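You operate a simulated robot arm through the tools that you are given. There is no shell and no other tool.

You run a simulated two-armed robot. Do the job below in one go: nothing can be reset, and whatever is moved stays where it is left.

JOB
Drain the foul purple tank, close its valve, then refill it to 5 L.
Fine: the pump must be on to fill; switch off after.

Only the result counts: the job must be done as asked and must still hold three seconds after the hand-in. Knocking over, shifting, dropping, spilling or breaking anything else fails it.

ROBOT AND FRAMES
Two 7-joint arms with fingered hands on one trunk that stands fixed in place. Base frame: the origin is at the foot of the trunk, x ahead of it, y to its left, z up. Readings come in mm, degrees, newtons and seconds.
The left shoulder is at [70, 162, 1296], the right one opposite. With the tool pointing down near the work surface each hand reaches from about 100 to 760 mm from the base axis, measured 20 degrees to its own side. Payload 4 kg a hand.
The tool frame of a hand sits at the grasp point between the pads (the TCP): z along the fingers, y along the line on which they close. The tips reach 26 mm beyond it. The gripper opens to 132 mm; its body begins 73 mm behind the TCP. The gripper is a hand of 4 fingers: y runs from the thumb to the fingers, the wrist lies at [0, 0, -224] in the tool frame, and closing takes about 1.5 s.
Orientation is told as [roll, pitch, yaw] about the base's x, y, z axes, in that order, counted from this pose: with the fingers straight down and closing along the base's y, the tool's x points along the base's -x, its y along +y and its z along -z.

CONTROLS
- The arms move only by the tool move_arm. It takes "left_commands", "right_commands" or both (then of equal length, played together; a hand with none holds still); each is a list of rows, each a list of 6 numbers: the shift along the tool's x, y, z in units of 100 mm (1.0 is 100 mm), then the turn, a rotation vector about the tool's x, y, z in units of 45 degrees (1.0 is 45 degrees). In form: [[dx, dy, dz, rx, ry, rz], ...]. A call has 1 to 20 rows; each row is the pose to reach, as a shift and turn from the pose commanded when the call began, along the tool's axes at that moment. "left_gripper" and "right_gripper" are, for a hand that has rows, the gripper command, from -1 (shut) to 1 (fully open), values between in proportion, set as the call begins (left out, the last holds). A call with a number of a shift or a turn outside -1 to 1 is refused whole. Each row takes 0.2 s and may step no farther than 50 mm and 8.6 degrees from the row before; otherwise, or with a gripper value out of range, the whole call is refused. A pose out of reach is approached as far as the arm can. The call stops where the force on the tool passes 40 N (or 10 N more than at its start, if that is more) or the arm is blocked; 0.2 s more then pass. The fingers move at their own pace (about 45 mm/s each) and stop on an object; they squeeze with about 29 N. The grip force told is the motor's: it shows also when the fingers shut on nothing. Time passes only in rows, and 0.2 s behind the last, so rows that repeat a pose let the fingers close. It gives the time, the measured TCP pose, the force on the tool (base axes), the opening and the grip force at its end, in the units of the frame above (readings bear some noise), with the torque about the TCP (base axes, N m) and any sound that the robot's microphone picked up.
- Cameras (640 x 400 px; columns grow to the right, rows downward): "scene" is now at [124.7, -34.2, 1522.6]; the picture's right is [-0.48, -0.88, 0.00], its down [-0.58, 0.32, -0.75] and it looks along [0.65, -0.36, -0.67] (base axes); focal length 338 px, centre (320, 200). "left" rides on the left gripper at [-73, 6, -94] in its tool frame; the picture's right is [-0.08, -1.00, 0.00], its down [0.78, -0.06, -0.62] and it looks along [0.61, -0.05, 0.79] (tool axes); focal length 230 px, centre (320, 200). "right" rides on the right gripper at [73, 6, -94] in its tool frame; the picture's right is [-0.08, 1.00, 0.00], its down [-0.78, -0.06, -0.62] and it looks along [-0.61, -0.05, 0.79] (tool axes); focal length 230 px, centre (320, 200).
- snapshot(camera): a new picture of that camera. The clock stands still meanwhile.
- lift_body(by): slides the trunk up (or, below 0, down) by that many mm; the arms and the scene camera ride with it, the base frame stays. It gives what a move gives, with no picture.
- finger_targets(finger1, finger2, finger3, thumb_bend, hand): sets how far each is bent, from 0 (flat) to 1 (curled in); at 0.3 the hand is open as for a grip, at 0.7 the pads meet at the TCP. One left out holds its place. A second passes; each finger stops where it meets its share of the squeeze, and holds until it gets a number again. A gripper value or a shape takes the hand back. It gives what a move gives, with no picture; readings hold the bend of each and the force on the fingers (four entries, about 0 where the hand has none), thumb and palm.
- hand_shape(shape, hand): the hand has 4 fingers and takes this shape, open, in about a second: jaw (thumb against the fingers, like two jaws); tri (thumb and two fingers); tip (a fingertip pinch); poke (one finger out to press); point (the index stretched); flat (the hand flat); cup (the hand cupped); fist (a fist). The gripper value then closes the fingers along that shape, each until it touches; the sizes above hold for jaw. It gives what a move gives, with no picture.
- turn_head(pan, tilt): turns the head with the scene camera to pan (to the left, within 86 degrees either way) and tilt (down, from -29 to 69), counted from straight ahead of the robot. It gives what a move gives.
- locate(camera, pixels): there is no depth. For up to 12 entries [column, row, z] of the newest picture of that camera ("zoom" is the newest enlarged one), the place [x, y] in the base frame at which the ray of that pixel passes the height z, good to about 2 mm, but the place of the scene camera against the robot may be out by one fixed shift of up to 12 mm in any direction. The clock stands still meanwhile.
- zoom(camera, box): a new picture of the part [left, top, right, bottom] of that camera's present view, enlarged. The clock stands still meanwhile.
- job_done(): hands the job in; it is judged then, once.

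Open the grippers and draw the arms clear of the work before you hand the job in, unless the task says otherwise.

The tools are called after "Request:" by a JSON object that holds its "fn" and its "kwargs". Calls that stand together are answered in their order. move_arm: Moves the arms, as the interface text tells. Its arguments: {"type":"object","properties":{"left_commands":{"type":"array","items":{"type":"array","items":{"type":"number"}}},"left_gripper":{"type":"number"},"right_commands":{"type":"array","items":{"type":"array","items":{"type":"number"}}},"right_gripper":{"type":"number"}},"required":[]} The other tools are called the same way: lift_body (by) moves the trunk up or down; hand_shape (shape, hand) gives the hand a shape; finger_targets (finger1, finger2, finger3, thumb_bend, hand) moves the fingers one by one; turn_head (pan, tilt) turns the head that bears the scene camera; snapshot (camera) takes a picture; locate (camera, pixels) gives the place at which the rays of pixels pass given heights; zoom (camera, box) takes an enlarged picture of a part of a camera's view; job_done () hands the job in.

At the start:

```text
time_s: 0.0
left_tcp_pos: [478.9, -74.3, 1209.3]
left_tool_rot: [0.1, -0.1, 0.0]
left_wrist_force: [0.1, 0.0, 0.2]
left_ft_torque: [-0.04, 0.0, -0.05]
left_grip_width: 131.7
left_grasp_force: 0.1
left_shape: jaw
left_bend: [0.3, 0.3, 0.3, 0.3]
left_finger forces: [0.0, 0.0, 0.0, 0.1, 0.0, 0.0]
right_tcp_pos: [359.3, -426.6, 1201.8]
right_tool_rot: [-0.1, -0.1, 0.0]
right_wrist_force: [-1.1, 0.8, -0.8]
right_ft_torque: [0.01, 0.01, 0.05]
right_grip_width: 132.1
right_grasp_force: 0.0
right_shape: jaw
right_bend: [0.3, 0.3, 0.3, 0.3]
right_finger forces: [0.0, 0.1, 0.0, 0.1, 0.0, 0.0]
trunk travel left (down, up): [-775.0, 165.0]
head pan, tilt (commanded): [-28.9, 41.8]
```

scene: 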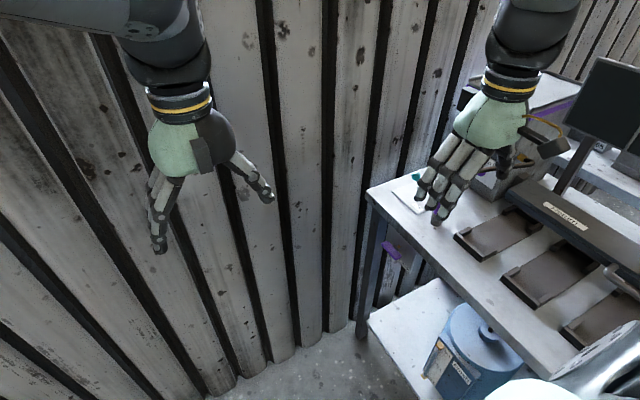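
right: 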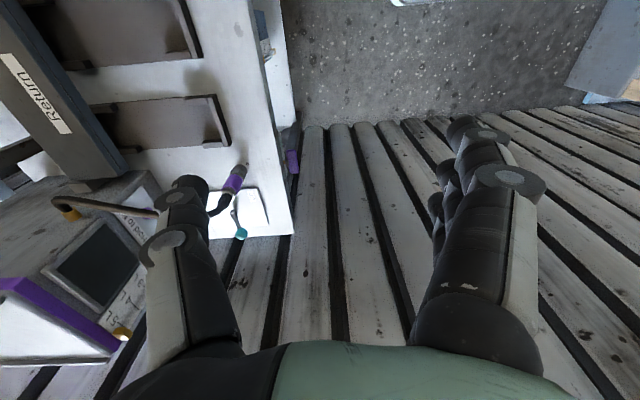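
left: 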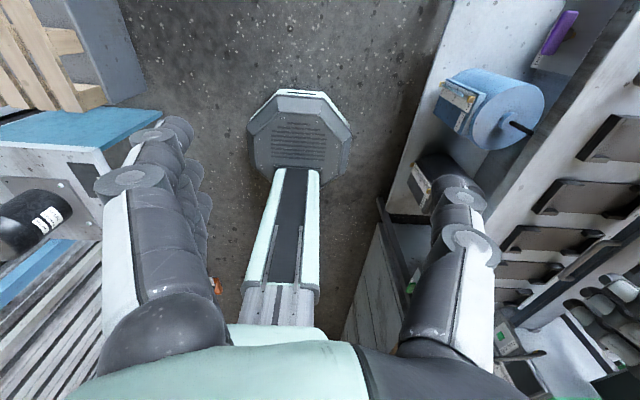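

The pictures show a bench with tanks to the robot's right. I will turn the head to survey the scene.

Request:
{"fn": "turn_head", "kwargs": {"pan": -75, "tilt": 40}}

Request:
{"fn": "snapshot", "kwargs": {"camera": "scene"}}

```text
time_s: 1.1
left_tcp_pos: [477.6, -73.6, 1211.1]
left_tool_rot: [-0.1, 0.0, -0.1]
left_wrist_force: [0.9, 0.2, -0.1]
left_ft_torque: [-0.05, 0.03, 0.01]
left_grip_width: 132.0
left_grasp_force: 0.1
left_shape: jaw
left_bend: [0.3, 0.3, 0.3, 0.3]
left_finger forces: [0.0, 0.0, 0.0, 0.1, 0.0, 0.1]
right_tcp_pos: [358.6, -427.8, 1200.6]
right_tool_rot: [-0.1, 0.0, 0.1]
right_wrist_force: [0.0, 0.5, 0.3]
right_ft_torque: [0.03, -0.01, 0.01]
right_grip_width: 132.0
right_grasp_force: 0.0
right_shape: jaw
right_bend: [0.3, 0.3, 0.3, 0.3]
right_finger forces: [0.0, 0.0, 0.0, 0.0, 0.0, 0.1]
trunk travel left (down, up): [-775.0, 165.0]
head pan, tilt (commanded): [-75.0, 40.0]
```

```text
taken
```

scene: 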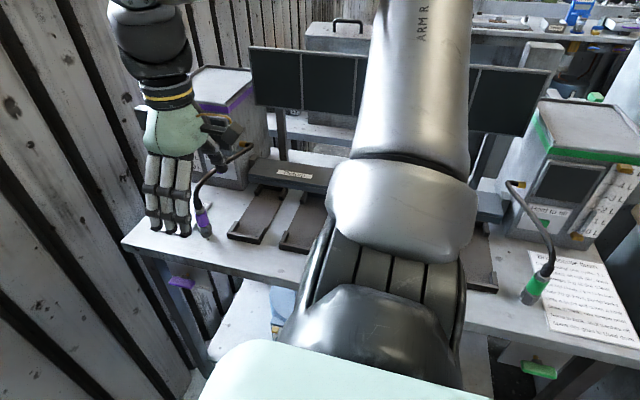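

The left arm blocks the centre of the view; I move the left hand to +y to clear it.

Request:
{"fn": "move_arm", "kwargs": {"left_commands": [[0, 0.4, 0, 0, 0, 0], [0, 0.8, 0, 0, 0, 0], [0, 1.0, 0, 0, 0, 0]]}}

Request:
{"fn": "move_arm", "kwargs": {"left_commands": [[0, 0.4, 0, 0, 0, 0], [0, 0.8, 0, 0, 0, 0], [0, 1.0, 0, 0, 0, 0]]}}

Request:
{"fn": "move_arm", "kwargs": {"left_commands": [[0, 0.4, 0, 0, 0, 0], [0, 0.8, 0, 0, 0, 0], [0, 1.0, 0, 0, 0, 0]]}}

Request:
{"fn": "snapshot", "kwargs": {"camera": "scene"}}

```text
time_s: 1.9
left_tcp_pos: [478.8, 28.6, 1209.8]
left_tool_rot: [0.0, -0.1, -0.1]
left_wrist_force: [0.3, 0.1, 0.4]
left_ft_torque: [0.01, 0.0, 0.03]
left_grip_width: 131.7
left_grasp_force: 0.1
left_shape: jaw
left_bend: [0.3, 0.3, 0.3, 0.3]
left_finger forces: [0.0, 0.0, 0.0, 0.1, 0.0, 0.0]
right_tcp_pos: [359.6, -428.1, 1202.1]
right_tool_rot: [0.0, -0.1, -0.1]
right_wrist_force: [0.3, 0.5, -0.6]
right_ft_torque: [-0.01, 0.02, 0.02]
right_grip_width: 131.8
right_grasp_force: 0.0
right_shape: jaw
right_bend: [0.3, 0.3, 0.3, 0.3]
right_finger forces: [0.1, 0.0, 0.0, 0.1, 0.1, 0.0]
trunk travel left (down, up): [-775.0, 165.0]
head pan, tilt (commanded): [-75.0, 40.0]
```

```text
time_s: 2.7
left_tcp_pos: [480.7, 126.4, 1207.5]
left_tool_rot: [0.0, 0.0, -0.1]
left_wrist_force: [0.5, 0.2, 0.3]
left_ft_torque: [0.02, -0.03, 0.0]
left_grip_width: 132.0
left_grasp_force: 0.0
left_shape: jaw
left_bend: [0.3, 0.3, 0.3, 0.3]
left_finger forces: [0.1, 0.1, 0.0, 0.1, 0.0, 0.1]
right_tcp_pos: [359.8, -428.9, 1200.2]
right_tool_rot: [0.0, 0.0, 0.0]
right_wrist_force: [-1.1, 0.4, 0.6]
right_ft_torque: [0.03, 0.01, -0.02]
right_grip_width: 131.7
right_grasp_force: 0.1
right_shape: jaw
right_bend: [0.3, 0.3, 0.3, 0.3]
right_finger forces: [0.0, 0.0, 0.0, 0.0, 0.0, 0.1]
trunk travel left (down, up): [-775.0, 165.0]
head pan, tilt (commanded): [-75.0, 40.0]
```

```text
time_s: 3.5
left_tcp_pos: [478.1, 225.2, 1210.3]
left_tool_rot: [0.0, 0.0, -0.1]
left_wrist_force: [0.2, -0.3, -0.4]
left_ft_torque: [0.01, 0.02, -0.01]
left_grip_width: 131.8
left_grasp_force: 0.1
left_shape: jaw
left_bend: [0.3, 0.3, 0.3, 0.3]
left_finger forces: [0.0, 0.0, 0.0, 0.1, 0.0, 0.0]
right_tcp_pos: [358.5, -428.2, 1201.2]
right_tool_rot: [0.1, 0.0, 0.0]
right_wrist_force: [-0.9, -0.9, -0.6]
right_ft_torque: [-0.01, -0.01, -0.03]
right_grip_width: 131.8
right_grasp_force: 0.1
right_shape: jaw
right_bend: [0.3, 0.3, 0.3, 0.3]
right_finger forces: [0.0, 0.1, 0.0, 0.1, 0.0, 0.0]
trunk travel left (down, up): [-775.0, 165.0]
head pan, tilt (commanded): [-75.0, 40.0]
```

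```text
taken
```

scene: 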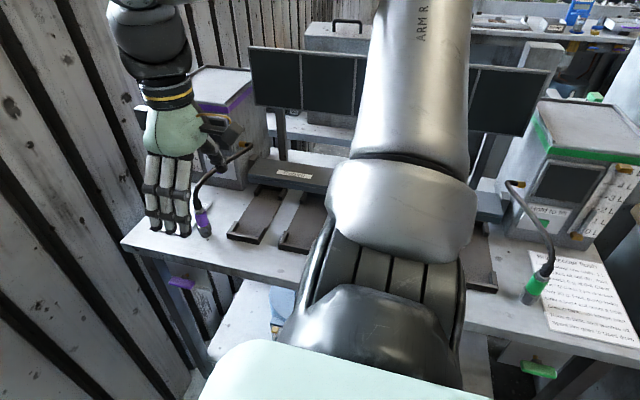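

The blocking limb is the right arm. Let me look at other directions first to find the tanks and pump.

Request:
{"fn": "turn_head", "kwargs": {"pan": 0, "tilt": 40}}

Request:
{"fn": "snapshot", "kwargs": {"camera": "scene"}}

Request:
{"fn": "turn_head", "kwargs": {"pan": 60, "tilt": 40}}

Request:
{"fn": "snapshot", "kwargs": {"camera": "scene"}}

Request:
{"fn": "snapshot", "kwargs": {"camera": "left"}}

```text
time_s: 5.0
left_tcp_pos: [479.3, 224.9, 1209.0]
left_tool_rot: [-0.1, 0.0, 0.1]
left_wrist_force: [-0.3, -0.6, 0.1]
left_ft_torque: [0.01, 0.03, -0.01]
left_grip_width: 131.9
left_grasp_force: 0.0
left_shape: jaw
left_bend: [0.3, 0.3, 0.3, 0.3]
left_finger forces: [0.1, 0.0, 0.0, 0.0, 0.0, 0.0]
right_tcp_pos: [360.3, -427.3, 1200.9]
right_tool_rot: [0.0, 0.0, 0.1]
right_wrist_force: [-0.6, -0.9, -0.3]
right_ft_torque: [-0.02, 0.03, 0.02]
right_grip_width: 131.9
right_grasp_force: 0.0
right_shape: jaw
right_bend: [0.3, 0.3, 0.3, 0.3]
right_finger forces: [0.1, 0.1, 0.0, 0.1, 0.0, 0.0]
trunk travel left (down, up): [-775.0, 165.0]
head pan, tilt (commanded): [0.0, 40.0]
```

```text
taken
```

scene: 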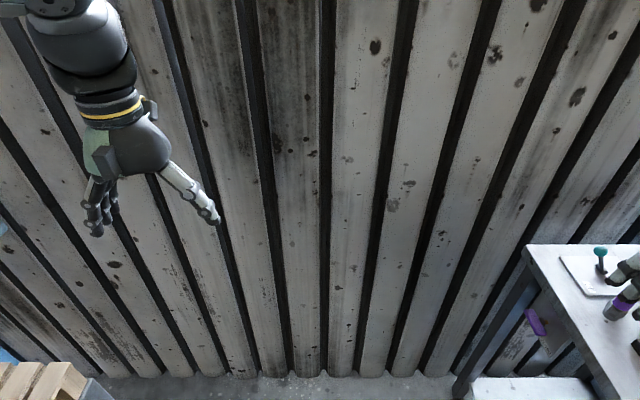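

```text
time_s: 6.3
left_tcp_pos: [479.2, 224.6, 1209.6]
left_tool_rot: [0.1, -0.1, -0.1]
left_wrist_force: [0.0, -0.3, -0.1]
left_ft_torque: [-0.01, 0.01, -0.01]
left_grip_width: 131.9
left_grasp_force: 0.0
left_shape: jaw
left_bend: [0.3, 0.3, 0.3, 0.3]
left_finger forces: [0.0, 0.0, 0.0, 0.0, 0.0, 0.0]
right_tcp_pos: [359.9, -428.1, 1200.9]
right_tool_rot: [0.0, 0.0, 0.0]
right_wrist_force: [0.4, -0.4, -0.1]
right_ft_torque: [0.03, -0.01, -0.01]
right_grip_width: 132.1
right_grasp_force: 0.0
right_shape: jaw
right_bend: [0.3, 0.3, 0.3, 0.3]
right_finger forces: [0.0, 0.1, 0.1, 0.1, 0.0, 0.1]
trunk travel left (down, up): [-775.0, 165.0]
head pan, tilt (commanded): [60.0, 40.0]
```

```text
taken
```

scene: 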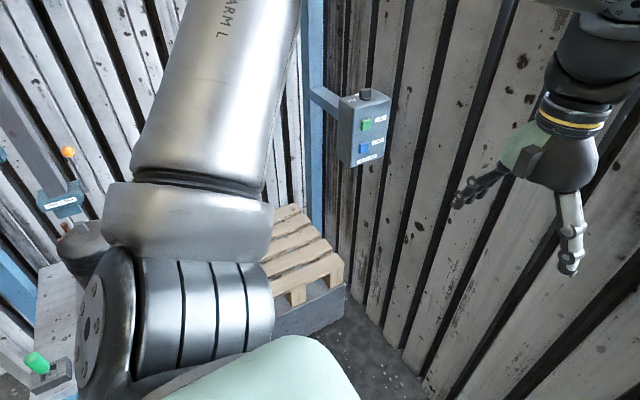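

```text
taken
```

left: 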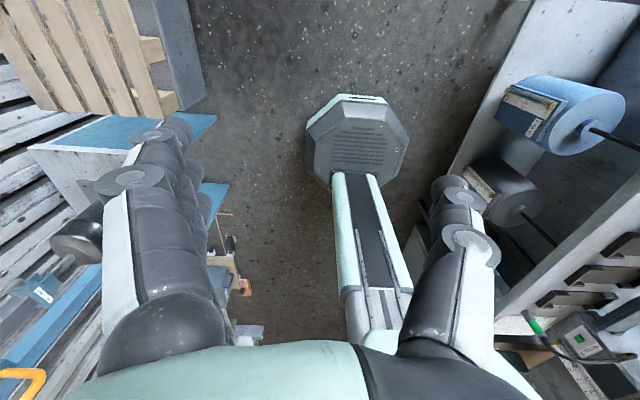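

A control box with green/blue buttons is at (362,130), and more equipment sits at the far left. Let me zoom.

Request:
{"fn": "zoom", "kwargs": {"camera": "scene", "box": [300, 70, 420, 190]}}

Request:
{"fn": "zoom", "kwargs": {"camera": "scene", "box": [0, 120, 140, 400]}}

Request:
{"fn": "turn_head", "kwargs": {"pan": 86, "tilt": 45}}

Request:
{"fn": "snapshot", "kwargs": {"camera": "scene"}}

Request:
{"fn": "snapshot", "kwargs": {"camera": "right"}}

```text
3.33 times, centred on (360, 130) of scene
```

zoom: 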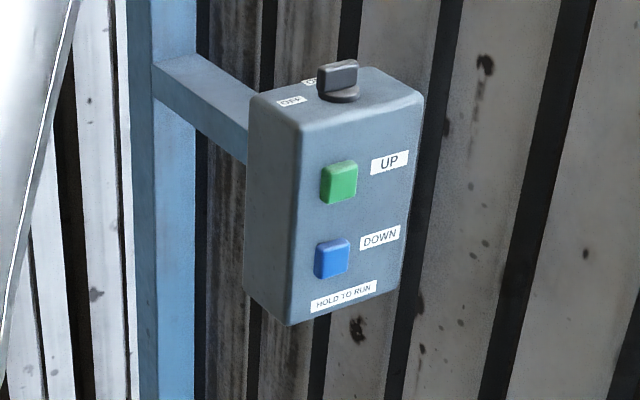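

```text
1.43 times, centred on (70, 260) of scene
```

zoom: 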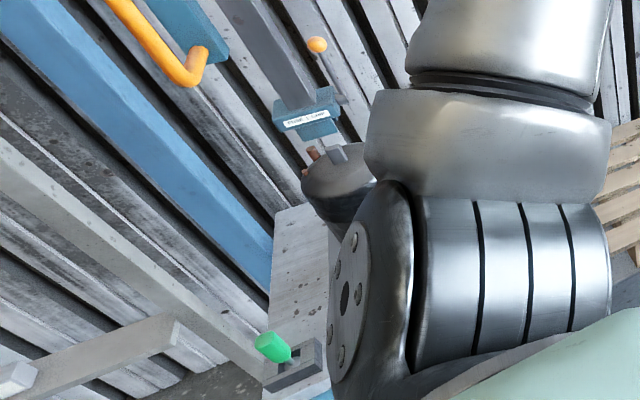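

```text
time_s: 7.2
left_tcp_pos: [478.8, 225.4, 1210.6]
left_tool_rot: [0.0, -0.1, 0.0]
left_wrist_force: [0.1, 0.1, 0.9]
left_ft_torque: [0.04, -0.02, 0.0]
left_grip_width: 132.0
left_grasp_force: 0.1
left_shape: jaw
left_bend: [0.3, 0.3, 0.3, 0.3]
left_finger forces: [0.0, 0.0, 0.0, 0.0, 0.0, 0.0]
right_tcp_pos: [360.3, -428.5, 1201.0]
right_tool_rot: [0.0, 0.0, 0.0]
right_wrist_force: [0.2, 0.2, -0.2]
right_ft_torque: [-0.02, 0.02, 0.01]
right_grip_width: 131.9
right_grasp_force: 0.2
right_shape: jaw
right_bend: [0.3, 0.3, 0.3, 0.3]
right_finger forces: [0.0, 0.0, 0.1, 0.0, 0.1, 0.0]
trunk travel left (down, up): [-775.0, 165.0]
head pan, tilt (commanded): [85.9, 45.0]
```

```text
taken
```

scene: 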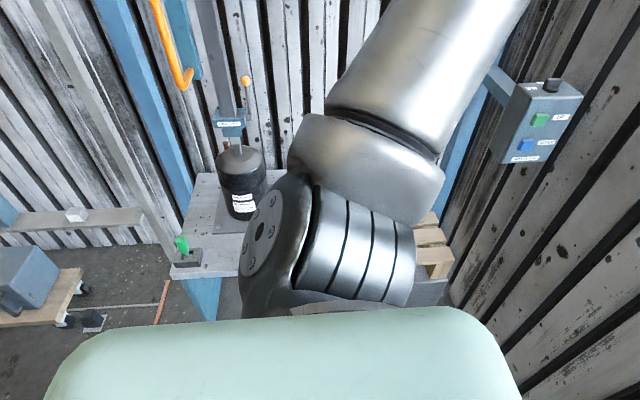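

```text
taken
```

right: 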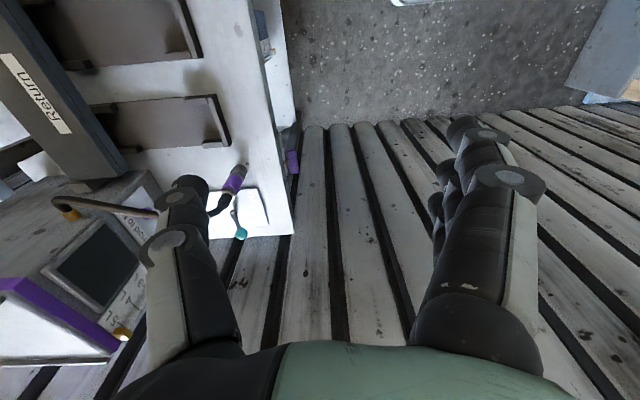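

The left side is a hoist station; the bench on the right with purple/green devices is the relevant one. I'll move the right hand toward +y and forward to uncover the bench.

Request:
{"fn": "move_arm", "kwargs": {"right_commands": [[0, 0.5, 0, 0, 0, 0], [0, 1.0, 0, 0, 0, 0]]}}

Request:
{"fn": "move_arm", "kwargs": {"right_commands": [[0, 0.5, 0, 0, 0, 0], [0, 1.0, 0, 0, 0, 0]]}}

Request:
{"fn": "move_arm", "kwargs": {"right_commands": [[0, 0.5, 0, 0, 0, 0], [0, 1.0, 0, 0, 0, 0]]}}

Request:
{"fn": "turn_head", "kwargs": {"pan": -80, "tilt": 40}}

Request:
{"fn": "snapshot", "kwargs": {"camera": "scene"}}

```text
time_s: 7.8
left_tcp_pos: [480.2, 228.1, 1209.9]
left_tool_rot: [-0.1, -0.1, 0.0]
left_wrist_force: [0.1, 0.2, 0.0]
left_ft_torque: [0.0, 0.01, -0.04]
left_grip_width: 131.8
left_grasp_force: 0.0
left_shape: jaw
left_bend: [0.3, 0.3, 0.3, 0.3]
left_finger forces: [0.0, 0.0, 0.0, 0.0, 0.1, 0.0]
right_tcp_pos: [362.8, -323.1, 1200.8]
right_tool_rot: [-0.2, 0.1, 0.0]
right_wrist_force: [-0.2, 0.8, -0.4]
right_ft_torque: [-0.06, -0.01, 0.01]
right_grip_width: 132.0
right_grasp_force: 0.0
right_shape: jaw
right_bend: [0.3, 0.3, 0.3, 0.3]
right_finger forces: [0.0, 0.0, 0.0, 0.0, 0.0, 0.1]
trunk travel left (down, up): [-775.0, 165.0]
head pan, tilt (commanded): [85.9, 45.0]
```

```text
time_s: 8.4
left_tcp_pos: [479.6, 229.7, 1207.8]
left_tool_rot: [-0.1, 0.1, 0.0]
left_wrist_force: [-0.5, -0.7, -0.9]
left_ft_torque: [-0.03, 0.02, 0.01]
left_grip_width: 132.1
left_grasp_force: 0.0
left_shape: jaw
left_bend: [0.3, 0.3, 0.3, 0.3]
left_finger forces: [0.1, 0.0, 0.0, 0.1, 0.0, 0.0]
right_tcp_pos: [362.9, -222.9, 1203.6]
right_tool_rot: [-0.2, 0.1, 0.0]
right_wrist_force: [-0.3, -0.6, -0.3]
right_ft_torque: [-0.03, 0.02, 0.01]
right_grip_width: 132.1
right_grasp_force: 0.1
right_shape: jaw
right_bend: [0.3, 0.3, 0.3, 0.3]
right_finger forces: [0.1, 0.1, 0.1, 0.0, 0.1, 0.1]
trunk travel left (down, up): [-775.0, 165.0]
head pan, tilt (commanded): [85.9, 45.0]
```

```text
time_s: 9.0
left_tcp_pos: [483.2, 228.9, 1207.8]
left_tool_rot: [-0.2, 0.2, 0.1]
left_wrist_force: [0.4, 0.7, -0.1]
left_ft_torque: [-0.02, 0.02, -0.02]
left_grip_width: 131.7
left_grasp_force: 0.0
left_shape: jaw
left_bend: [0.3, 0.3, 0.3, 0.3]
left_finger forces: [0.0, 0.0, 0.1, 0.1, 0.0, 0.0]
right_tcp_pos: [365.3, -126.0, 1200.9]
right_tool_rot: [-0.2, 0.2, -0.1]
right_wrist_force: [0.0, 0.5, 0.5]
right_ft_torque: [-0.02, 0.03, -0.02]
right_grip_width: 132.0
right_grasp_force: 0.1
right_shape: jaw
right_bend: [0.3, 0.3, 0.3, 0.3]
right_finger forces: [0.1, 0.0, 0.0, 0.1, 0.0, 0.1]
trunk travel left (down, up): [-775.0, 165.0]
head pan, tilt (commanded): [85.9, 45.0]
```

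```text
time_s: 11.5
left_tcp_pos: [479.2, 225.3, 1209.8]
left_tool_rot: [0.0, 0.0, 0.0]
left_wrist_force: [-0.7, 0.2, 0.8]
left_ft_torque: [-0.02, -0.03, 0.02]
left_grip_width: 131.9
left_grasp_force: 0.1
left_shape: jaw
left_bend: [0.3, 0.3, 0.3, 0.3]
left_finger forces: [0.0, 0.0, 0.0, 0.1, 0.0, 0.1]
right_tcp_pos: [360.7, -130.1, 1201.9]
right_tool_rot: [0.0, 0.0, 0.0]
right_wrist_force: [-0.6, -0.2, -0.7]
right_ft_torque: [0.01, 0.0, 0.0]
right_grip_width: 132.1
right_grasp_force: 0.1
right_shape: jaw
right_bend: [0.3, 0.3, 0.3, 0.3]
right_finger forces: [0.0, 0.0, 0.1, 0.1, 0.1, 0.1]
trunk travel left (down, up): [-775.0, 165.0]
head pan, tilt (commanded): [-80.0, 40.0]
```

```text
taken
```

scene: 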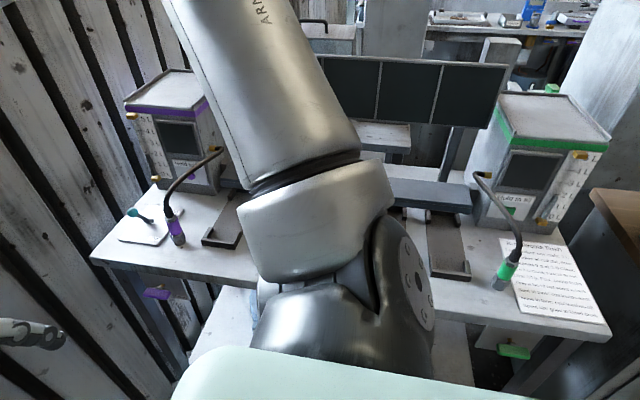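

Purple tank at left (175,130), green tank at right, instruction sheet at (550,280). Zoom in on each.

Request:
{"fn": "zoom", "kwargs": {"camera": "scene", "box": [490, 230, 620, 330]}}

Request:
{"fn": "zoom", "kwargs": {"camera": "scene", "box": [85, 60, 255, 310]}}

Request:
{"fn": "zoom", "kwargs": {"camera": "scene", "box": [450, 70, 630, 260]}}

Request:
{"fn": "zoom", "kwargs": {"camera": "scene", "box": [110, 60, 250, 200]}}

```text
4.00 times, centred on (555, 280) of scene
```

zoom: 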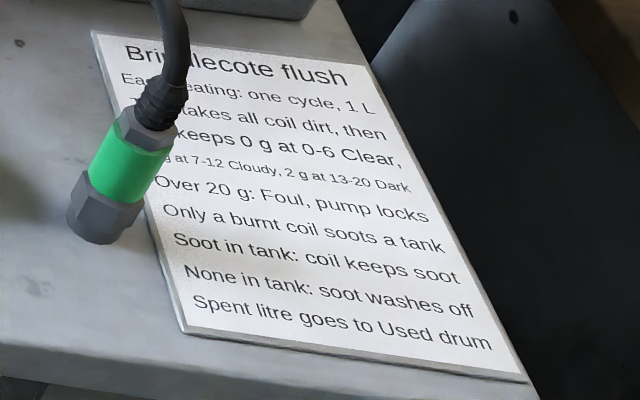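

```text
1.60 times, centred on (170, 185) of scene
```

zoom: 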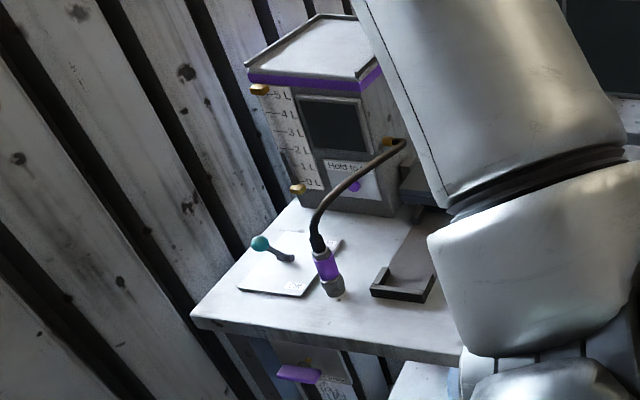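

```text
2.11 times, centred on (540, 165) of scene
```

zoom: 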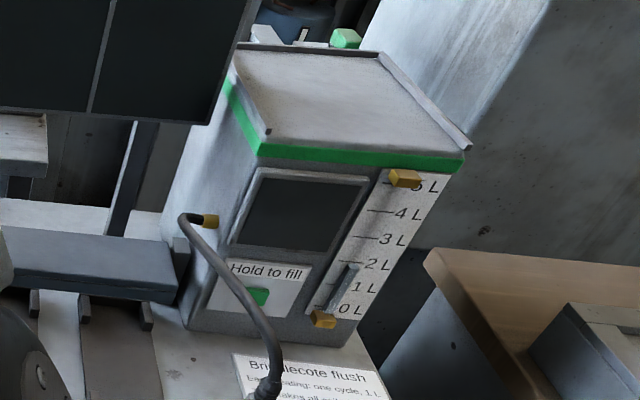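

```text
2.86 times, centred on (180, 130) of scene
```

zoom: 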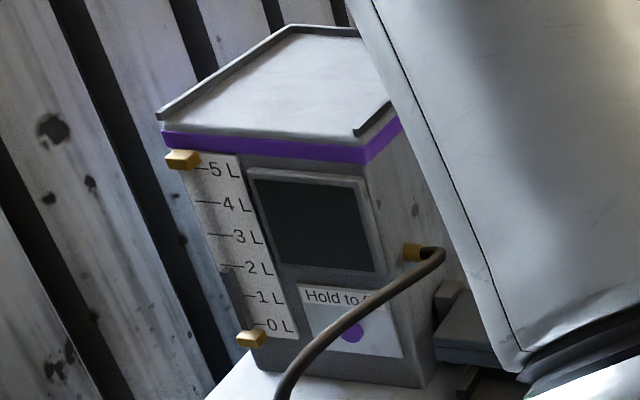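

The paper reads flush rules ("Over 20 g: Foul, pump locks"), and the purple tank has a "Hold to fill" button and 0-5 L gauge. The elbow hides the middle, so I move the right hand forward (base +x) to draw the elbow away.

Request:
{"fn": "move_arm", "kwargs": {"right_commands": [[-0.45, 0, 0, 0, 0, 0], [-0.9, 0, 0, 0, 0, 0], [-1.0, 0, 0, 0, 0, 0]]}}

Request:
{"fn": "move_arm", "kwargs": {"right_commands": [[-0.45, 0, 0, 0, 0, 0], [-0.9, 0, 0, 0, 0, 0], [-1.0, 0, 0, 0, 0, 0]]}}

Request:
{"fn": "snapshot", "kwargs": {"camera": "scene"}}

```text
time_s: 12.3
left_tcp_pos: [477.3, 225.4, 1210.5]
left_tool_rot: [0.0, -0.1, 0.0]
left_wrist_force: [0.1, -1.1, -0.1]
left_ft_torque: [0.0, 0.0, 0.0]
left_grip_width: 131.9
left_grasp_force: 0.0
left_shape: jaw
left_bend: [0.3, 0.3, 0.3, 0.3]
left_finger forces: [0.0, 0.0, 0.0, 0.1, 0.0, 0.0]
right_tcp_pos: [443.8, -144.3, 1201.2]
right_tool_rot: [0.3, -0.3, 0.1]
right_wrist_force: [0.0, 0.2, 0.6]
right_ft_torque: [-0.02, -0.01, 0.02]
right_grip_width: 131.9
right_grasp_force: 0.0
right_shape: jaw
right_bend: [0.3, 0.3, 0.3, 0.3]
right_finger forces: [0.0, 0.0, 0.0, 0.0, 0.1, 0.0]
right hand out of reach, approached as far as the arm can: row 2, 3
trunk travel left (down, up): [-775.0, 165.0]
head pan, tilt (commanded): [-80.0, 40.0]
```

```text
time_s: 13.1
left_tcp_pos: [478.2, 224.9, 1210.7]
left_tool_rot: [0.1, 0.0, 0.0]
left_wrist_force: [0.6, 0.4, 0.2]
left_ft_torque: [0.01, -0.04, -0.04]
left_grip_width: 132.3
left_grasp_force: 0.0
left_shape: jaw
left_bend: [0.3, 0.3, 0.3, 0.3]
left_finger forces: [0.1, 0.0, 0.0, 0.1, 0.0, 0.0]
right_tcp_pos: [505.2, -181.4, 1184.1]
right_tool_rot: [0.2, -0.1, 0.0]
right_wrist_force: [0.6, -0.3, 0.5]
right_ft_torque: [0.0, -0.02, -0.01]
right_grip_width: 131.7
right_grasp_force: 0.1
right_shape: jaw
right_bend: [0.3, 0.3, 0.3, 0.3]
right_finger forces: [0.0, 0.0, 0.0, 0.0, 0.0, 0.1]
right hand out of reach, approached as far as the arm can: row 1, 2, 3
trunk travel left (down, up): [-775.0, 165.0]
head pan, tilt (commanded): [-80.0, 40.0]
```

```text
taken
```

scene: 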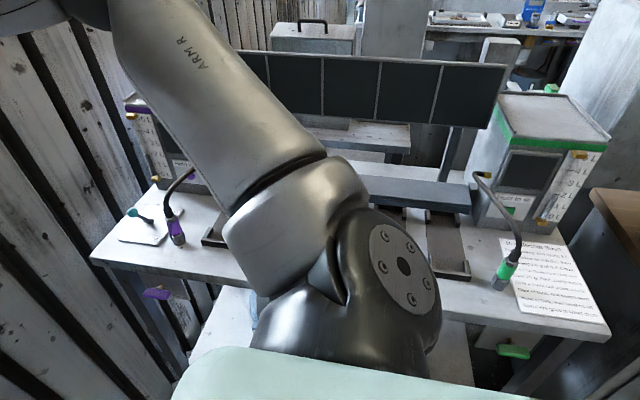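

The elbow still blocks; lowering the right hand in front of the robot (no objects there) should drop the elbow.

Request:
{"fn": "move_arm", "kwargs": {"right_commands": [[0.2, 0.2, 0.4, 0, 0, 0], [0.2, 0.4, 0.8, 0, 0, 0], [0.2, 0.5, 1.0, 0, 0, 0]]}}

Request:
{"fn": "move_arm", "kwargs": {"right_commands": [[0.0, 0.0, 0.5, 0, 0, 0], [0.0, 0.0, 1.0, 0, 0, 0]]}}

Request:
{"fn": "move_arm", "kwargs": {"right_commands": [[0.0, 0.0, 0.5, 0, 0, 0], [0.0, 0.0, 1.0, 0, 0, 0]]}}

Request:
{"fn": "snapshot", "kwargs": {"camera": "scene"}}

Request:
{"fn": "snapshot", "kwargs": {"camera": "right"}}

```text
time_s: 13.9
left_tcp_pos: [477.9, 224.8, 1210.1]
left_tool_rot: [0.1, 0.0, 0.0]
left_wrist_force: [0.2, -0.7, 0.0]
left_ft_torque: [-0.01, 0.02, -0.02]
left_grip_width: 132.1
left_grasp_force: 0.1
left_shape: jaw
left_bend: [0.3, 0.3, 0.3, 0.3]
left_finger forces: [0.0, 0.0, 0.0, 0.0, 0.0, 0.0]
right_tcp_pos: [479.8, -144.3, 1083.8]
right_tool_rot: [0.3, -0.2, 0.0]
right_wrist_force: [-0.5, 0.4, -1.4]
right_ft_torque: [-0.01, -0.02, 0.0]
right_grip_width: 131.9
right_grasp_force: 0.0
right_shape: jaw
right_bend: [0.3, 0.3, 0.3, 0.3]
right_finger forces: [0.0, 0.0, 0.0, 0.0, 0.0, 0.0]
right hand out of reach, approached as far as the arm can: row 2, 3
trunk travel left (down, up): [-775.0, 165.0]
head pan, tilt (commanded): [-80.0, 40.0]
```

```text
time_s: 14.5
left_tcp_pos: [479.5, 223.8, 1209.8]
left_tool_rot: [0.0, 0.0, -0.1]
left_wrist_force: [0.3, -0.7, 0.7]
left_ft_torque: [-0.01, -0.01, -0.03]
left_grip_width: 131.9
left_grasp_force: 0.1
left_shape: jaw
left_bend: [0.3, 0.3, 0.3, 0.3]
left_finger forces: [0.0, 0.0, 0.0, 0.1, 0.0, 0.0]
right_tcp_pos: [470.2, -165.0, 994.9]
right_tool_rot: [0.3, -0.1, 0.0]
right_wrist_force: [0.3, -0.6, -0.6]
right_ft_torque: [0.01, -0.01, -0.01]
right_grip_width: 131.8
right_grasp_force: 0.0
right_shape: jaw
right_bend: [0.3, 0.3, 0.3, 0.3]
right_finger forces: [0.0, 0.0, 0.0, 0.1, 0.0, 0.0]
right hand out of reach, approached as far as the arm can: row 1, 2
trunk travel left (down, up): [-775.0, 165.0]
head pan, tilt (commanded): [-80.0, 40.0]
```

```text
time_s: 15.1
left_tcp_pos: [479.7, 224.3, 1210.0]
left_tool_rot: [0.0, -0.1, 0.0]
left_wrist_force: [0.0, -0.8, 0.5]
left_ft_torque: [0.01, -0.02, -0.03]
left_grip_width: 132.1
left_grasp_force: 0.0
left_shape: jaw
left_bend: [0.3, 0.3, 0.3, 0.3]
left_finger forces: [0.0, 0.0, 0.1, 0.1, 0.0, 0.0]
right_tcp_pos: [454.0, -202.7, 926.3]
right_tool_rot: [0.0, 0.0, 0.0]
right_wrist_force: [-0.9, 0.2, 0.7]
right_ft_torque: [0.0, 0.0, -0.01]
right_grip_width: 132.0
right_grasp_force: 0.0
right_shape: jaw
right_bend: [0.3, 0.3, 0.3, 0.3]
right_finger forces: [0.0, 0.0, 0.1, 0.0, 0.0, 0.0]
right hand out of reach, approached as far as the arm can: row 1, 2
trunk travel left (down, up): [-775.0, 165.0]
head pan, tilt (commanded): [-80.0, 40.0]
```

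```text
taken
```

scene: 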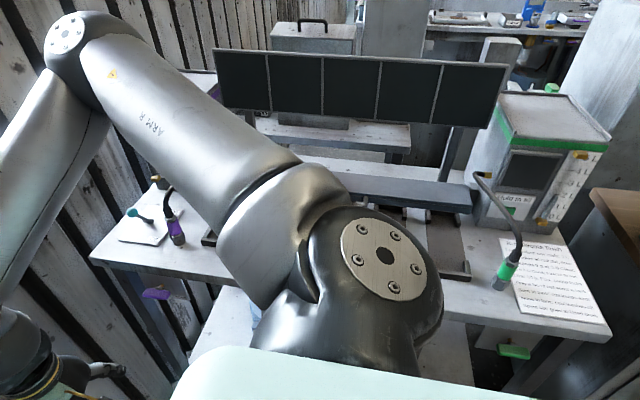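

```text
taken
```

right: 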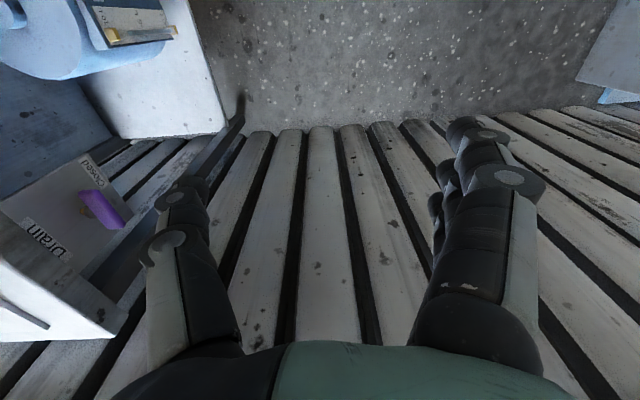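

The right camera shows a "Drain" label with a purple lever at (100,207) and "Closed" above it. Zoom in.

Request:
{"fn": "zoom", "kwargs": {"camera": "right", "box": [0, 120, 200, 300]}}

Request:
{"fn": "zoom", "kwargs": {"camera": "right", "box": [0, 0, 240, 150]}}

Request:
{"fn": "zoom", "kwargs": {"camera": "scene", "box": [90, 230, 290, 390]}}

Request:
{"fn": "zoom", "kwargs": {"camera": "scene", "box": [440, 300, 620, 400]}}

```text
2.22 times, centred on (100, 210) of right
```

zoom: 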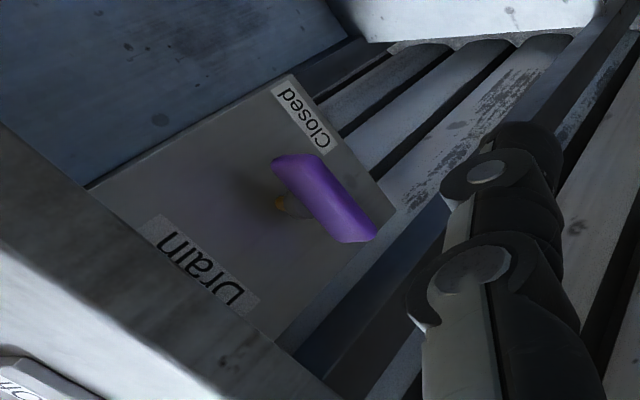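

```text
2.67 times, centred on (120, 75) of right
```

zoom: 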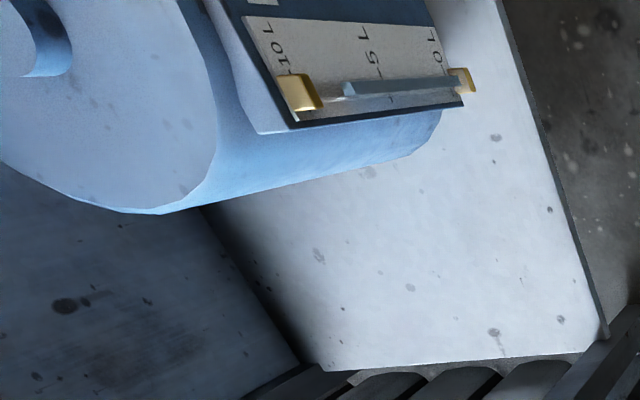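

```text
2.50 times, centred on (190, 310) of scene
```

zoom: 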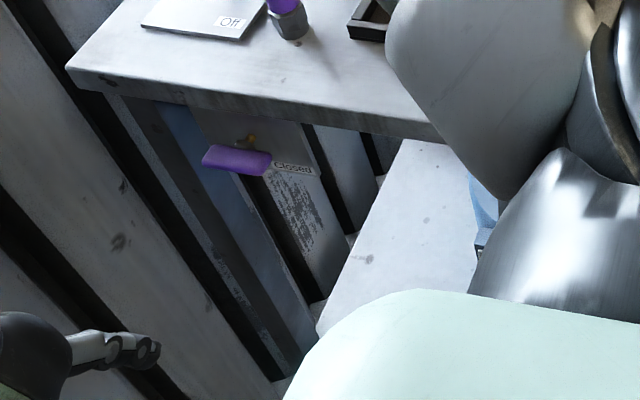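

```text
3.56 times, centred on (530, 350) of scene
```

zoom: 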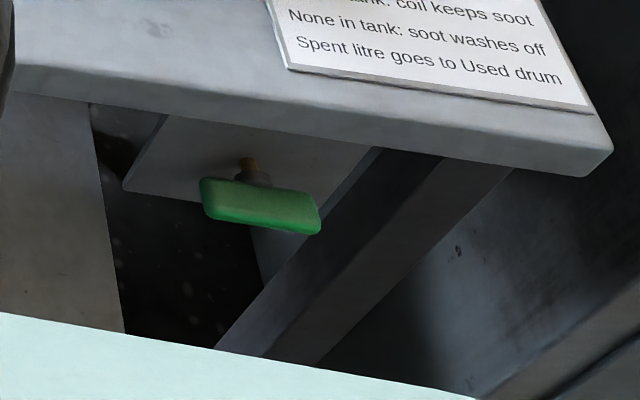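

The white plate with the teal-knobbed lever bears an "Off" label (pump switch). Now I locate key points: bench corner (90,257), teal knob (135,212), purple spout, lever (157,293).

Request:
{"fn": "locate", "kwargs": {"camera": "scene", "pixels": [[90, 257, 800], [90, 257, 900], [90, 257, 1000], [607, 338, 800], [607, 338, 900], [607, 338, 1000], [132, 212, 900], [150, 243, 900], [157, 293, 800], [157, 293, 900], [515, 352, 800], [515, 352, 900]]}}

Request:
{"fn": "locate", "kwargs": {"camera": "right", "pixels": [[100, 207, 700], [100, 207, 800], [100, 207, 600], [108, 335, 900], [108, 335, 850], [108, 335, 800], [100, 207, 650], [100, 207, 750]]}}

```text
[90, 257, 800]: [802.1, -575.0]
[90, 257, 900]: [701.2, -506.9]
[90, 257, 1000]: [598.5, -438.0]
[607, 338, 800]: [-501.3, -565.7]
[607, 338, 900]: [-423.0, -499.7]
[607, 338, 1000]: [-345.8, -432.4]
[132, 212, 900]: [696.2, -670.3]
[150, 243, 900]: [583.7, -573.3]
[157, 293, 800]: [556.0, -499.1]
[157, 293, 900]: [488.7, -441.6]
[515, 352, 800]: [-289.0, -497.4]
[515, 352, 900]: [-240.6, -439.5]
```

```text
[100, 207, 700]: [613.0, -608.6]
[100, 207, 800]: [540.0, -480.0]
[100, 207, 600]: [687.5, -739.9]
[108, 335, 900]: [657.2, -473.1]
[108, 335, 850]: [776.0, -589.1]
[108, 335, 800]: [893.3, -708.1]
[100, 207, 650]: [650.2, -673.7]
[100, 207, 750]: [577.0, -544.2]
```

Two-view estimates: bench top ~z 880, front edge y≈-520, drain lever near (560,-510,775). I now bring the right hand back into reach and see how the commanded pose behaves.

Request:
{"fn": "move_arm", "kwargs": {"right_commands": [[0.2, -0.3, -0.2, 0, 0, 0], [0.4, -0.6, -0.4, 0, 0, 0], [0.6, -0.9, -0.5, 0, 0, 0]]}}

```text
time_s: 15.9
left_tcp_pos: [478.2, 223.8, 1210.5]
left_tool_rot: [0.0, -0.1, 0.0]
left_wrist_force: [-0.1, 0.5, 0.3]
left_ft_torque: [0.03, -0.03, -0.01]
left_grip_width: 131.6
left_grasp_force: 0.1
left_shape: jaw
left_bend: [0.3, 0.3, 0.3, 0.3]
left_finger forces: [0.1, 0.1, 0.1, 0.1, 0.0, 0.0]
right_tcp_pos: [392.6, -292.9, 978.7]
right_tool_rot: [0.1, -0.1, 0.0]
right_wrist_force: [0.9, -0.7, 0.1]
right_ft_torque: [0.02, -0.02, -0.01]
right_grip_width: 131.8
right_grasp_force: 0.1
right_shape: jaw
right_bend: [0.3, 0.3, 0.3, 0.3]
right_finger forces: [0.0, 0.0, 0.1, 0.0, 0.1, 0.0]
trunk travel left (down, up): [-775.0, 165.0]
head pan, tilt (commanded): [-80.0, 40.0]
```

The move is relative to the reached pose. Now I turn the right hand in two 60° halves so its fingers point to -y with the camera on top.

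Request:
{"fn": "move_arm", "kwargs": {"right_commands": [[0, 0, 0, 0.096, 0.096, -0.096], [0, 0, 0, 0.192, 0.192, -0.192], [0, 0, 0, 0.288, 0.288, -0.288], [0, 0, 0, 0.385, 0.385, -0.385], [0, 0, 0, 0.481, 0.481, -0.481], [0, 0, 0, 0.577, 0.577, -0.577], [0, 0, 0, 0.674, 0.674, -0.674], [0, 0, 0, 0.77, 0.77, -0.77]]}}

Request:
{"fn": "move_arm", "kwargs": {"right_commands": [[0, 0, 0, 0.096, 0.096, -0.096], [0, 0, 0, 0.192, 0.192, -0.192], [0, 0, 0, 0.288, 0.288, -0.288], [0, 0, 0, 0.385, 0.385, -0.385], [0, 0, 0, 0.481, 0.481, -0.481], [0, 0, 0, 0.577, 0.577, -0.577], [0, 0, 0, 0.674, 0.674, -0.674], [0, 0, 0, 0.77, 0.77, -0.77]]}}

Request:
{"fn": "snapshot", "kwargs": {"camera": "right"}}

Request:
{"fn": "snapshot", "kwargs": {"camera": "scene"}}

```text
time_s: 17.7
left_tcp_pos: [479.0, 224.5, 1209.8]
left_tool_rot: [0.0, -0.1, 0.0]
left_wrist_force: [0.1, -0.6, 0.6]
left_ft_torque: [-0.01, -0.01, 0.0]
left_grip_width: 131.7
left_grasp_force: 0.0
left_shape: jaw
left_bend: [0.3, 0.3, 0.3, 0.3]
left_finger forces: [0.0, 0.0, 0.0, 0.0, 0.1, 0.0]
right_tcp_pos: [325.7, -428.3, 957.2]
right_tool_rot: [-22.9, 38.8, 28.6]
right_wrist_force: [0.9, 0.2, -0.5]
right_ft_torque: [-0.01, 0.01, 0.02]
right_grip_width: 132.0
right_grasp_force: 0.0
right_shape: jaw
right_bend: [0.3, 0.3, 0.3, 0.3]
right_finger forces: [0.0, 0.0, 0.0, 0.0, 0.0, 0.0]
right hand out of reach, approached as far as the arm can: row 5, 6, 7, 8
trunk travel left (down, up): [-775.0, 165.0]
head pan, tilt (commanded): [-80.0, 40.0]
```

```text
time_s: 19.5
left_tcp_pos: [480.0, 223.9, 1208.4]
left_tool_rot: [0.0, -0.1, -0.1]
left_wrist_force: [0.0, 0.5, -0.9]
left_ft_torque: [0.01, 0.0, -0.01]
left_grip_width: 132.0
left_grasp_force: 0.0
left_shape: jaw
left_bend: [0.3, 0.3, 0.3, 0.3]
left_finger forces: [0.0, 0.0, 0.0, 0.1, 0.1, 0.0]
right_tcp_pos: [342.2, -705.2, 1044.7]
right_tool_rot: [-7.5, 79.1, 82.5]
right_wrist_force: [-0.2, 1.0, -0.4]
right_ft_torque: [0.0, 0.03, 0.0]
right_grip_width: 131.9
right_grasp_force: 0.1
right_shape: jaw
right_bend: [0.3, 0.3, 0.3, 0.3]
right_finger forces: [0.0, 0.0, 0.0, 0.0, 0.0, 0.0]
right hand out of reach, approached as far as the arm can: row 1, 2, 3, 4, 5, 6, 7, 8
trunk travel left (down, up): [-775.0, 165.0]
head pan, tilt (commanded): [-80.0, 40.0]
```

```text
taken
```

right: 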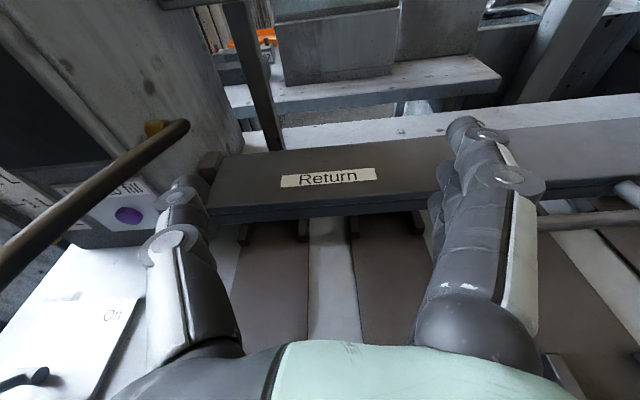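

```text
taken
```

scene: 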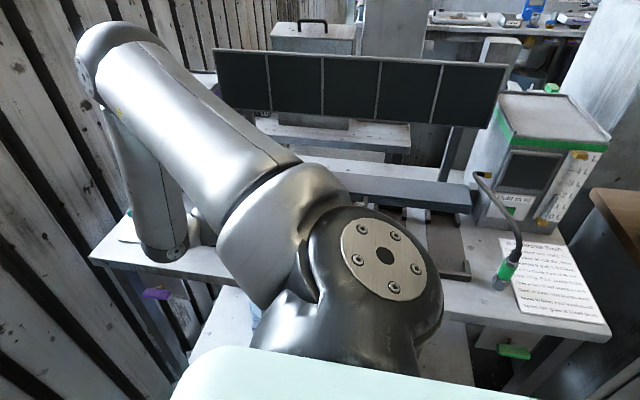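

The hand ended at (342,-705,1045) above the bench, seeing the purple button at (128,215) and a plate with "On" at (112,315). Zoom to see the tank details.

Request:
{"fn": "zoom", "kwargs": {"camera": "right", "box": [0, 100, 220, 400]}}

Request:
{"fn": "locate", "kwargs": {"camera": "right", "pixels": [[128, 215, 950], [128, 215, 980], [112, 315, 885], [155, 128, 1050], [155, 128, 1100], [35, 378, 910]]}}

```text
1.33 times, centred on (110, 250) of right
```

zoom: 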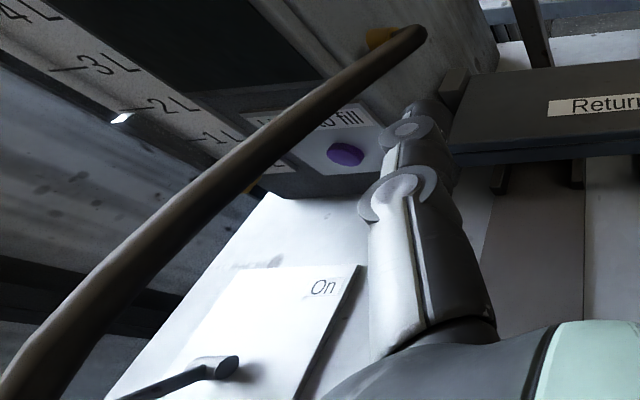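

```text
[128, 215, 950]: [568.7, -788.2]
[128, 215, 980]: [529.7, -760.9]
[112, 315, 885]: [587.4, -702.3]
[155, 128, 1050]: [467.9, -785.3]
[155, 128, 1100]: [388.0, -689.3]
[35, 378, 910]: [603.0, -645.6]
```

I pull the hand straight back out from over the bench along its own axis to get a wider view.

Request:
{"fn": "move_arm", "kwargs": {"right_commands": [[0, 0, -0.4, 0, 0, 0], [0, 0, -0.8, 0, 0, 0], [0, 0, -1.0, 0, 0, 0]]}}

Request:
{"fn": "snapshot", "kwargs": {"camera": "right"}}

```text
time_s: 20.3
left_tcp_pos: [479.5, 225.3, 1209.4]
left_tool_rot: [-0.1, 0.0, 0.0]
left_wrist_force: [0.0, -0.1, 0.0]
left_ft_torque: [0.01, 0.0, 0.01]
left_grip_width: 131.8
left_grasp_force: 0.0
left_shape: jaw
left_bend: [0.3, 0.3, 0.3, 0.3]
left_finger forces: [0.0, 0.1, 0.0, 0.1, 0.0, 0.0]
right_tcp_pos: [342.1, -703.4, 1045.5]
right_tool_rot: [-7.8, 79.2, 82.1]
right_wrist_force: [-0.7, -0.7, 0.1]
right_ft_torque: [-0.01, 0.0, -0.02]
right_grip_width: 131.6
right_grasp_force: 0.1
right_shape: jaw
right_bend: [0.3, 0.3, 0.3, 0.3]
right_finger forces: [0.0, 0.1, 0.1, 0.1, 0.0, 0.1]
right hand out of reach, approached as far as the arm can: row 1, 2, 3
trunk travel left (down, up): [-775.0, 165.0]
head pan, tilt (commanded): [-80.0, 40.0]
```

```text
taken
```

right: 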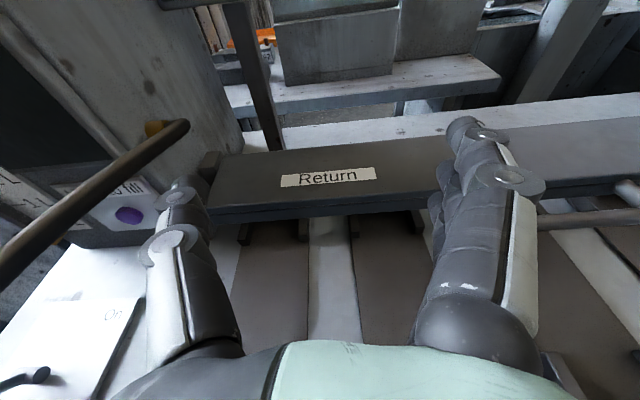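

This orientation can't retreat further, so I reverse the earlier turn while shifting back toward +y.

Request:
{"fn": "move_arm", "kwargs": {"right_commands": [[-0.03, 0, -0.12, -0.096, -0.096, 0.096], [-0.07, 0, -0.25, -0.192, -0.192, 0.192], [-0.1, 0, -0.37, -0.288, -0.288, 0.288], [-0.14, 0, -0.5, -0.385, -0.385, 0.385], [-0.18, 0, -0.62, -0.481, -0.481, 0.481], [-0.22, 0, -0.75, -0.577, -0.577, 0.577], [-0.26, 0, -0.87, -0.674, -0.674, 0.674], [-0.29, 0, -1.0, -0.77, -0.77, 0.77]]}}

```text
time_s: 22.1
left_tcp_pos: [479.1, 224.5, 1209.2]
left_tool_rot: [0.0, 0.1, 0.1]
left_wrist_force: [1.2, 0.4, -0.8]
left_ft_torque: [0.0, 0.01, 0.01]
left_grip_width: 131.9
left_grasp_force: 0.0
left_shape: jaw
left_bend: [0.3, 0.3, 0.3, 0.3]
left_finger forces: [0.0, 0.0, 0.0, 0.0, 0.1, 0.0]
right_tcp_pos: [339.3, -597.0, 1036.6]
right_tool_rot: [-15.6, 35.1, 33.1]
right_wrist_force: [1.5, 0.1, 0.7]
right_ft_torque: [0.03, 0.0, 0.04]
right_grip_width: 131.8
right_grasp_force: 0.0
right_shape: jaw
right_bend: [0.3, 0.3, 0.3, 0.3]
right_finger forces: [0.0, 0.0, 0.0, 0.0, 0.1, 0.0]
trunk travel left (down, up): [-775.0, 165.0]
head pan, tilt (commanded): [-80.0, 40.0]
```

Good, now at y=-597 with partial turn. I undo the remaining turn to point the fingers down and keep pulling back.

Request:
{"fn": "move_arm", "kwargs": {"right_commands": [[-0.06, 0.06, -0.13, -0.079, -0.094, 0.116], [-0.12, 0.12, -0.26, -0.158, -0.188, 0.232], [-0.17, 0.17, -0.39, -0.237, -0.282, 0.348], [-0.23, 0.23, -0.52, -0.316, -0.376, 0.464], [-0.29, 0.29, -0.65, -0.395, -0.47, 0.58], [-0.34, 0.34, -0.78, -0.474, -0.564, 0.697], [-0.4, 0.4, -0.91, -0.553, -0.658, 0.813]]}}

Request:
{"fn": "snapshot", "kwargs": {"camera": "right"}}

Request:
{"fn": "snapshot", "kwargs": {"camera": "scene"}}

```text
time_s: 23.7
left_tcp_pos: [478.2, 224.5, 1210.3]
left_tool_rot: [0.0, 0.1, 0.0]
left_wrist_force: [0.3, 0.4, -0.3]
left_ft_torque: [-0.02, 0.01, -0.03]
left_grip_width: 131.9
left_grasp_force: 0.1
left_shape: jaw
left_bend: [0.3, 0.3, 0.3, 0.3]
left_finger forces: [0.0, 0.1, 0.1, 0.1, 0.0, 0.0]
right_tcp_pos: [367.3, -501.4, 1076.6]
right_tool_rot: [0.0, -0.1, 0.1]
right_wrist_force: [-0.2, -0.2, 0.0]
right_ft_torque: [0.03, -0.01, 0.0]
right_grip_width: 131.8
right_grasp_force: 0.1
right_shape: jaw
right_bend: [0.3, 0.3, 0.3, 0.3]
right_finger forces: [0.0, 0.0, 0.0, 0.0, 0.0, 0.1]
trunk travel left (down, up): [-775.0, 165.0]
head pan, tilt (commanded): [-80.0, 40.0]
```

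```text
taken
```

right: 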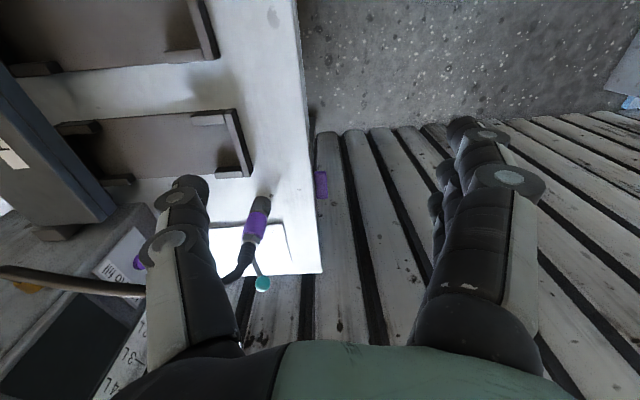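

```text
taken
```

scene: 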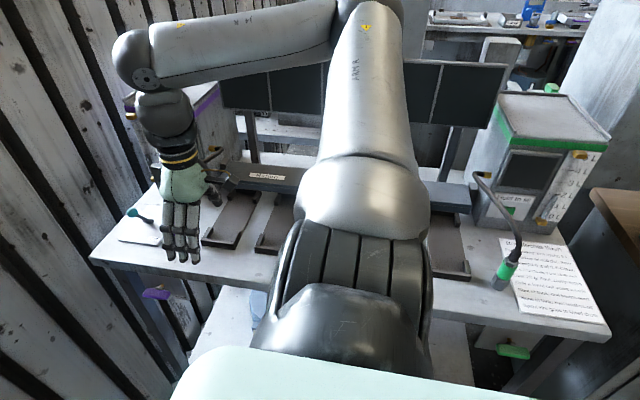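

From here the right camera sees lever (321,185), teal knob (262,284), nozzle (253,225) and bench corner (322,272). I triangulate these with the scene camera.

Request:
{"fn": "locate", "kwargs": {"camera": "right", "pixels": [[262, 284, 900], [262, 284, 950], [322, 272, 880], [322, 272, 900], [321, 185, 750], [321, 185, 775], [321, 185, 800], [266, 200, 900], [266, 200, 940], [321, 172, 775], [321, 198, 775], [258, 270, 900]]}}

Request:
{"fn": "locate", "kwargs": {"camera": "scene", "pixels": [[132, 212, 900], [132, 212, 950], [90, 257, 880], [90, 257, 900], [157, 293, 750], [157, 293, 775], [157, 293, 800], [142, 292, 775], [171, 295, 775]]}}

Request:
{"fn": "zoom", "kwargs": {"camera": "right", "box": [200, 150, 350, 310]}}

Request:
{"fn": "zoom", "kwargs": {"camera": "scene", "box": [85, 180, 205, 310]}}

```text
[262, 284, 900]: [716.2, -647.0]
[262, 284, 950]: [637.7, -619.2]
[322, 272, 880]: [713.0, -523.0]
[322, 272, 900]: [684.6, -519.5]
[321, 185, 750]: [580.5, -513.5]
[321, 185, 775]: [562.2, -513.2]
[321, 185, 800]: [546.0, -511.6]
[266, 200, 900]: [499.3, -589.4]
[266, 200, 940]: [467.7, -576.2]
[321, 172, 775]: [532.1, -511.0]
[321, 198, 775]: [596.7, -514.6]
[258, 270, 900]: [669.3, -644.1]
```

```text
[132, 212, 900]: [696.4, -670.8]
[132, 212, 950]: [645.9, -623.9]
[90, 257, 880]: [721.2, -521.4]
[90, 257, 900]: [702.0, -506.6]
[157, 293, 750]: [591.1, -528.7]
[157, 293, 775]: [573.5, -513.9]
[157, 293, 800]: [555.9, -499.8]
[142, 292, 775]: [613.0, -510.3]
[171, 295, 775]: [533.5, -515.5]
```

```text
2.50 times, centred on (275, 230) of right
```

zoom: 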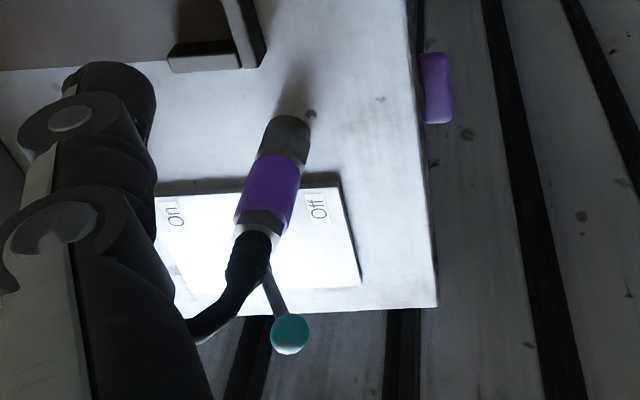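

```text
3.08 times, centred on (145, 245) of scene
```

zoom: 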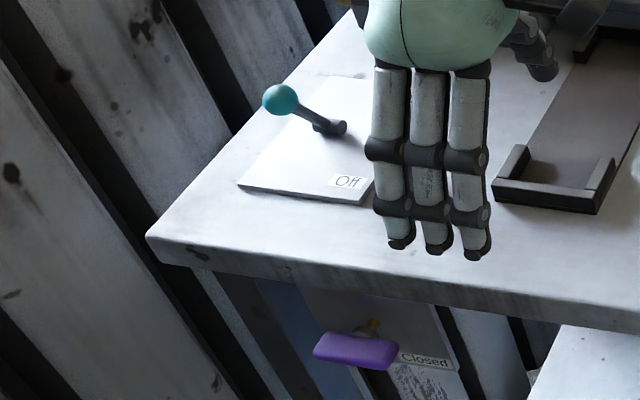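

Knob ≈ (633,-618,953) and lever ≈ (562,-513,775) by triangulation; the scene camera is shifted about +11 mm in x. Now locate the switch base and plate corners and labels.

Request:
{"fn": "locate", "kwargs": {"camera": "scene", "pixels": [[150, 221.6, 890], [150, 221.6, 900], [144, 220, 900], [122, 242, 885], [160, 246, 885], [155, 239, 885], [132, 212, 953], [166, 235, 885]]}}

Request:
{"fn": "locate", "kwargs": {"camera": "right", "pixels": [[273, 227, 885], [219, 235, 885], [286, 225, 885], [291, 263, 885], [211, 229, 885], [262, 283.5, 953]]}}

```text
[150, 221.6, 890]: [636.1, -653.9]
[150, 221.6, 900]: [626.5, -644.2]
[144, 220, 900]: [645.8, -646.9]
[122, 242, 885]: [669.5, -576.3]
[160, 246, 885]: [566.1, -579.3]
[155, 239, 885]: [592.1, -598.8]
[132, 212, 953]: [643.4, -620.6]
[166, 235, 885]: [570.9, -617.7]
```

```text
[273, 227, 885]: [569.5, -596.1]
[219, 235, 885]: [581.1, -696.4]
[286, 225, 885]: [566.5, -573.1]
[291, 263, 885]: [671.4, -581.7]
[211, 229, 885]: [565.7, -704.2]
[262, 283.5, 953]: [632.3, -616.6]
```

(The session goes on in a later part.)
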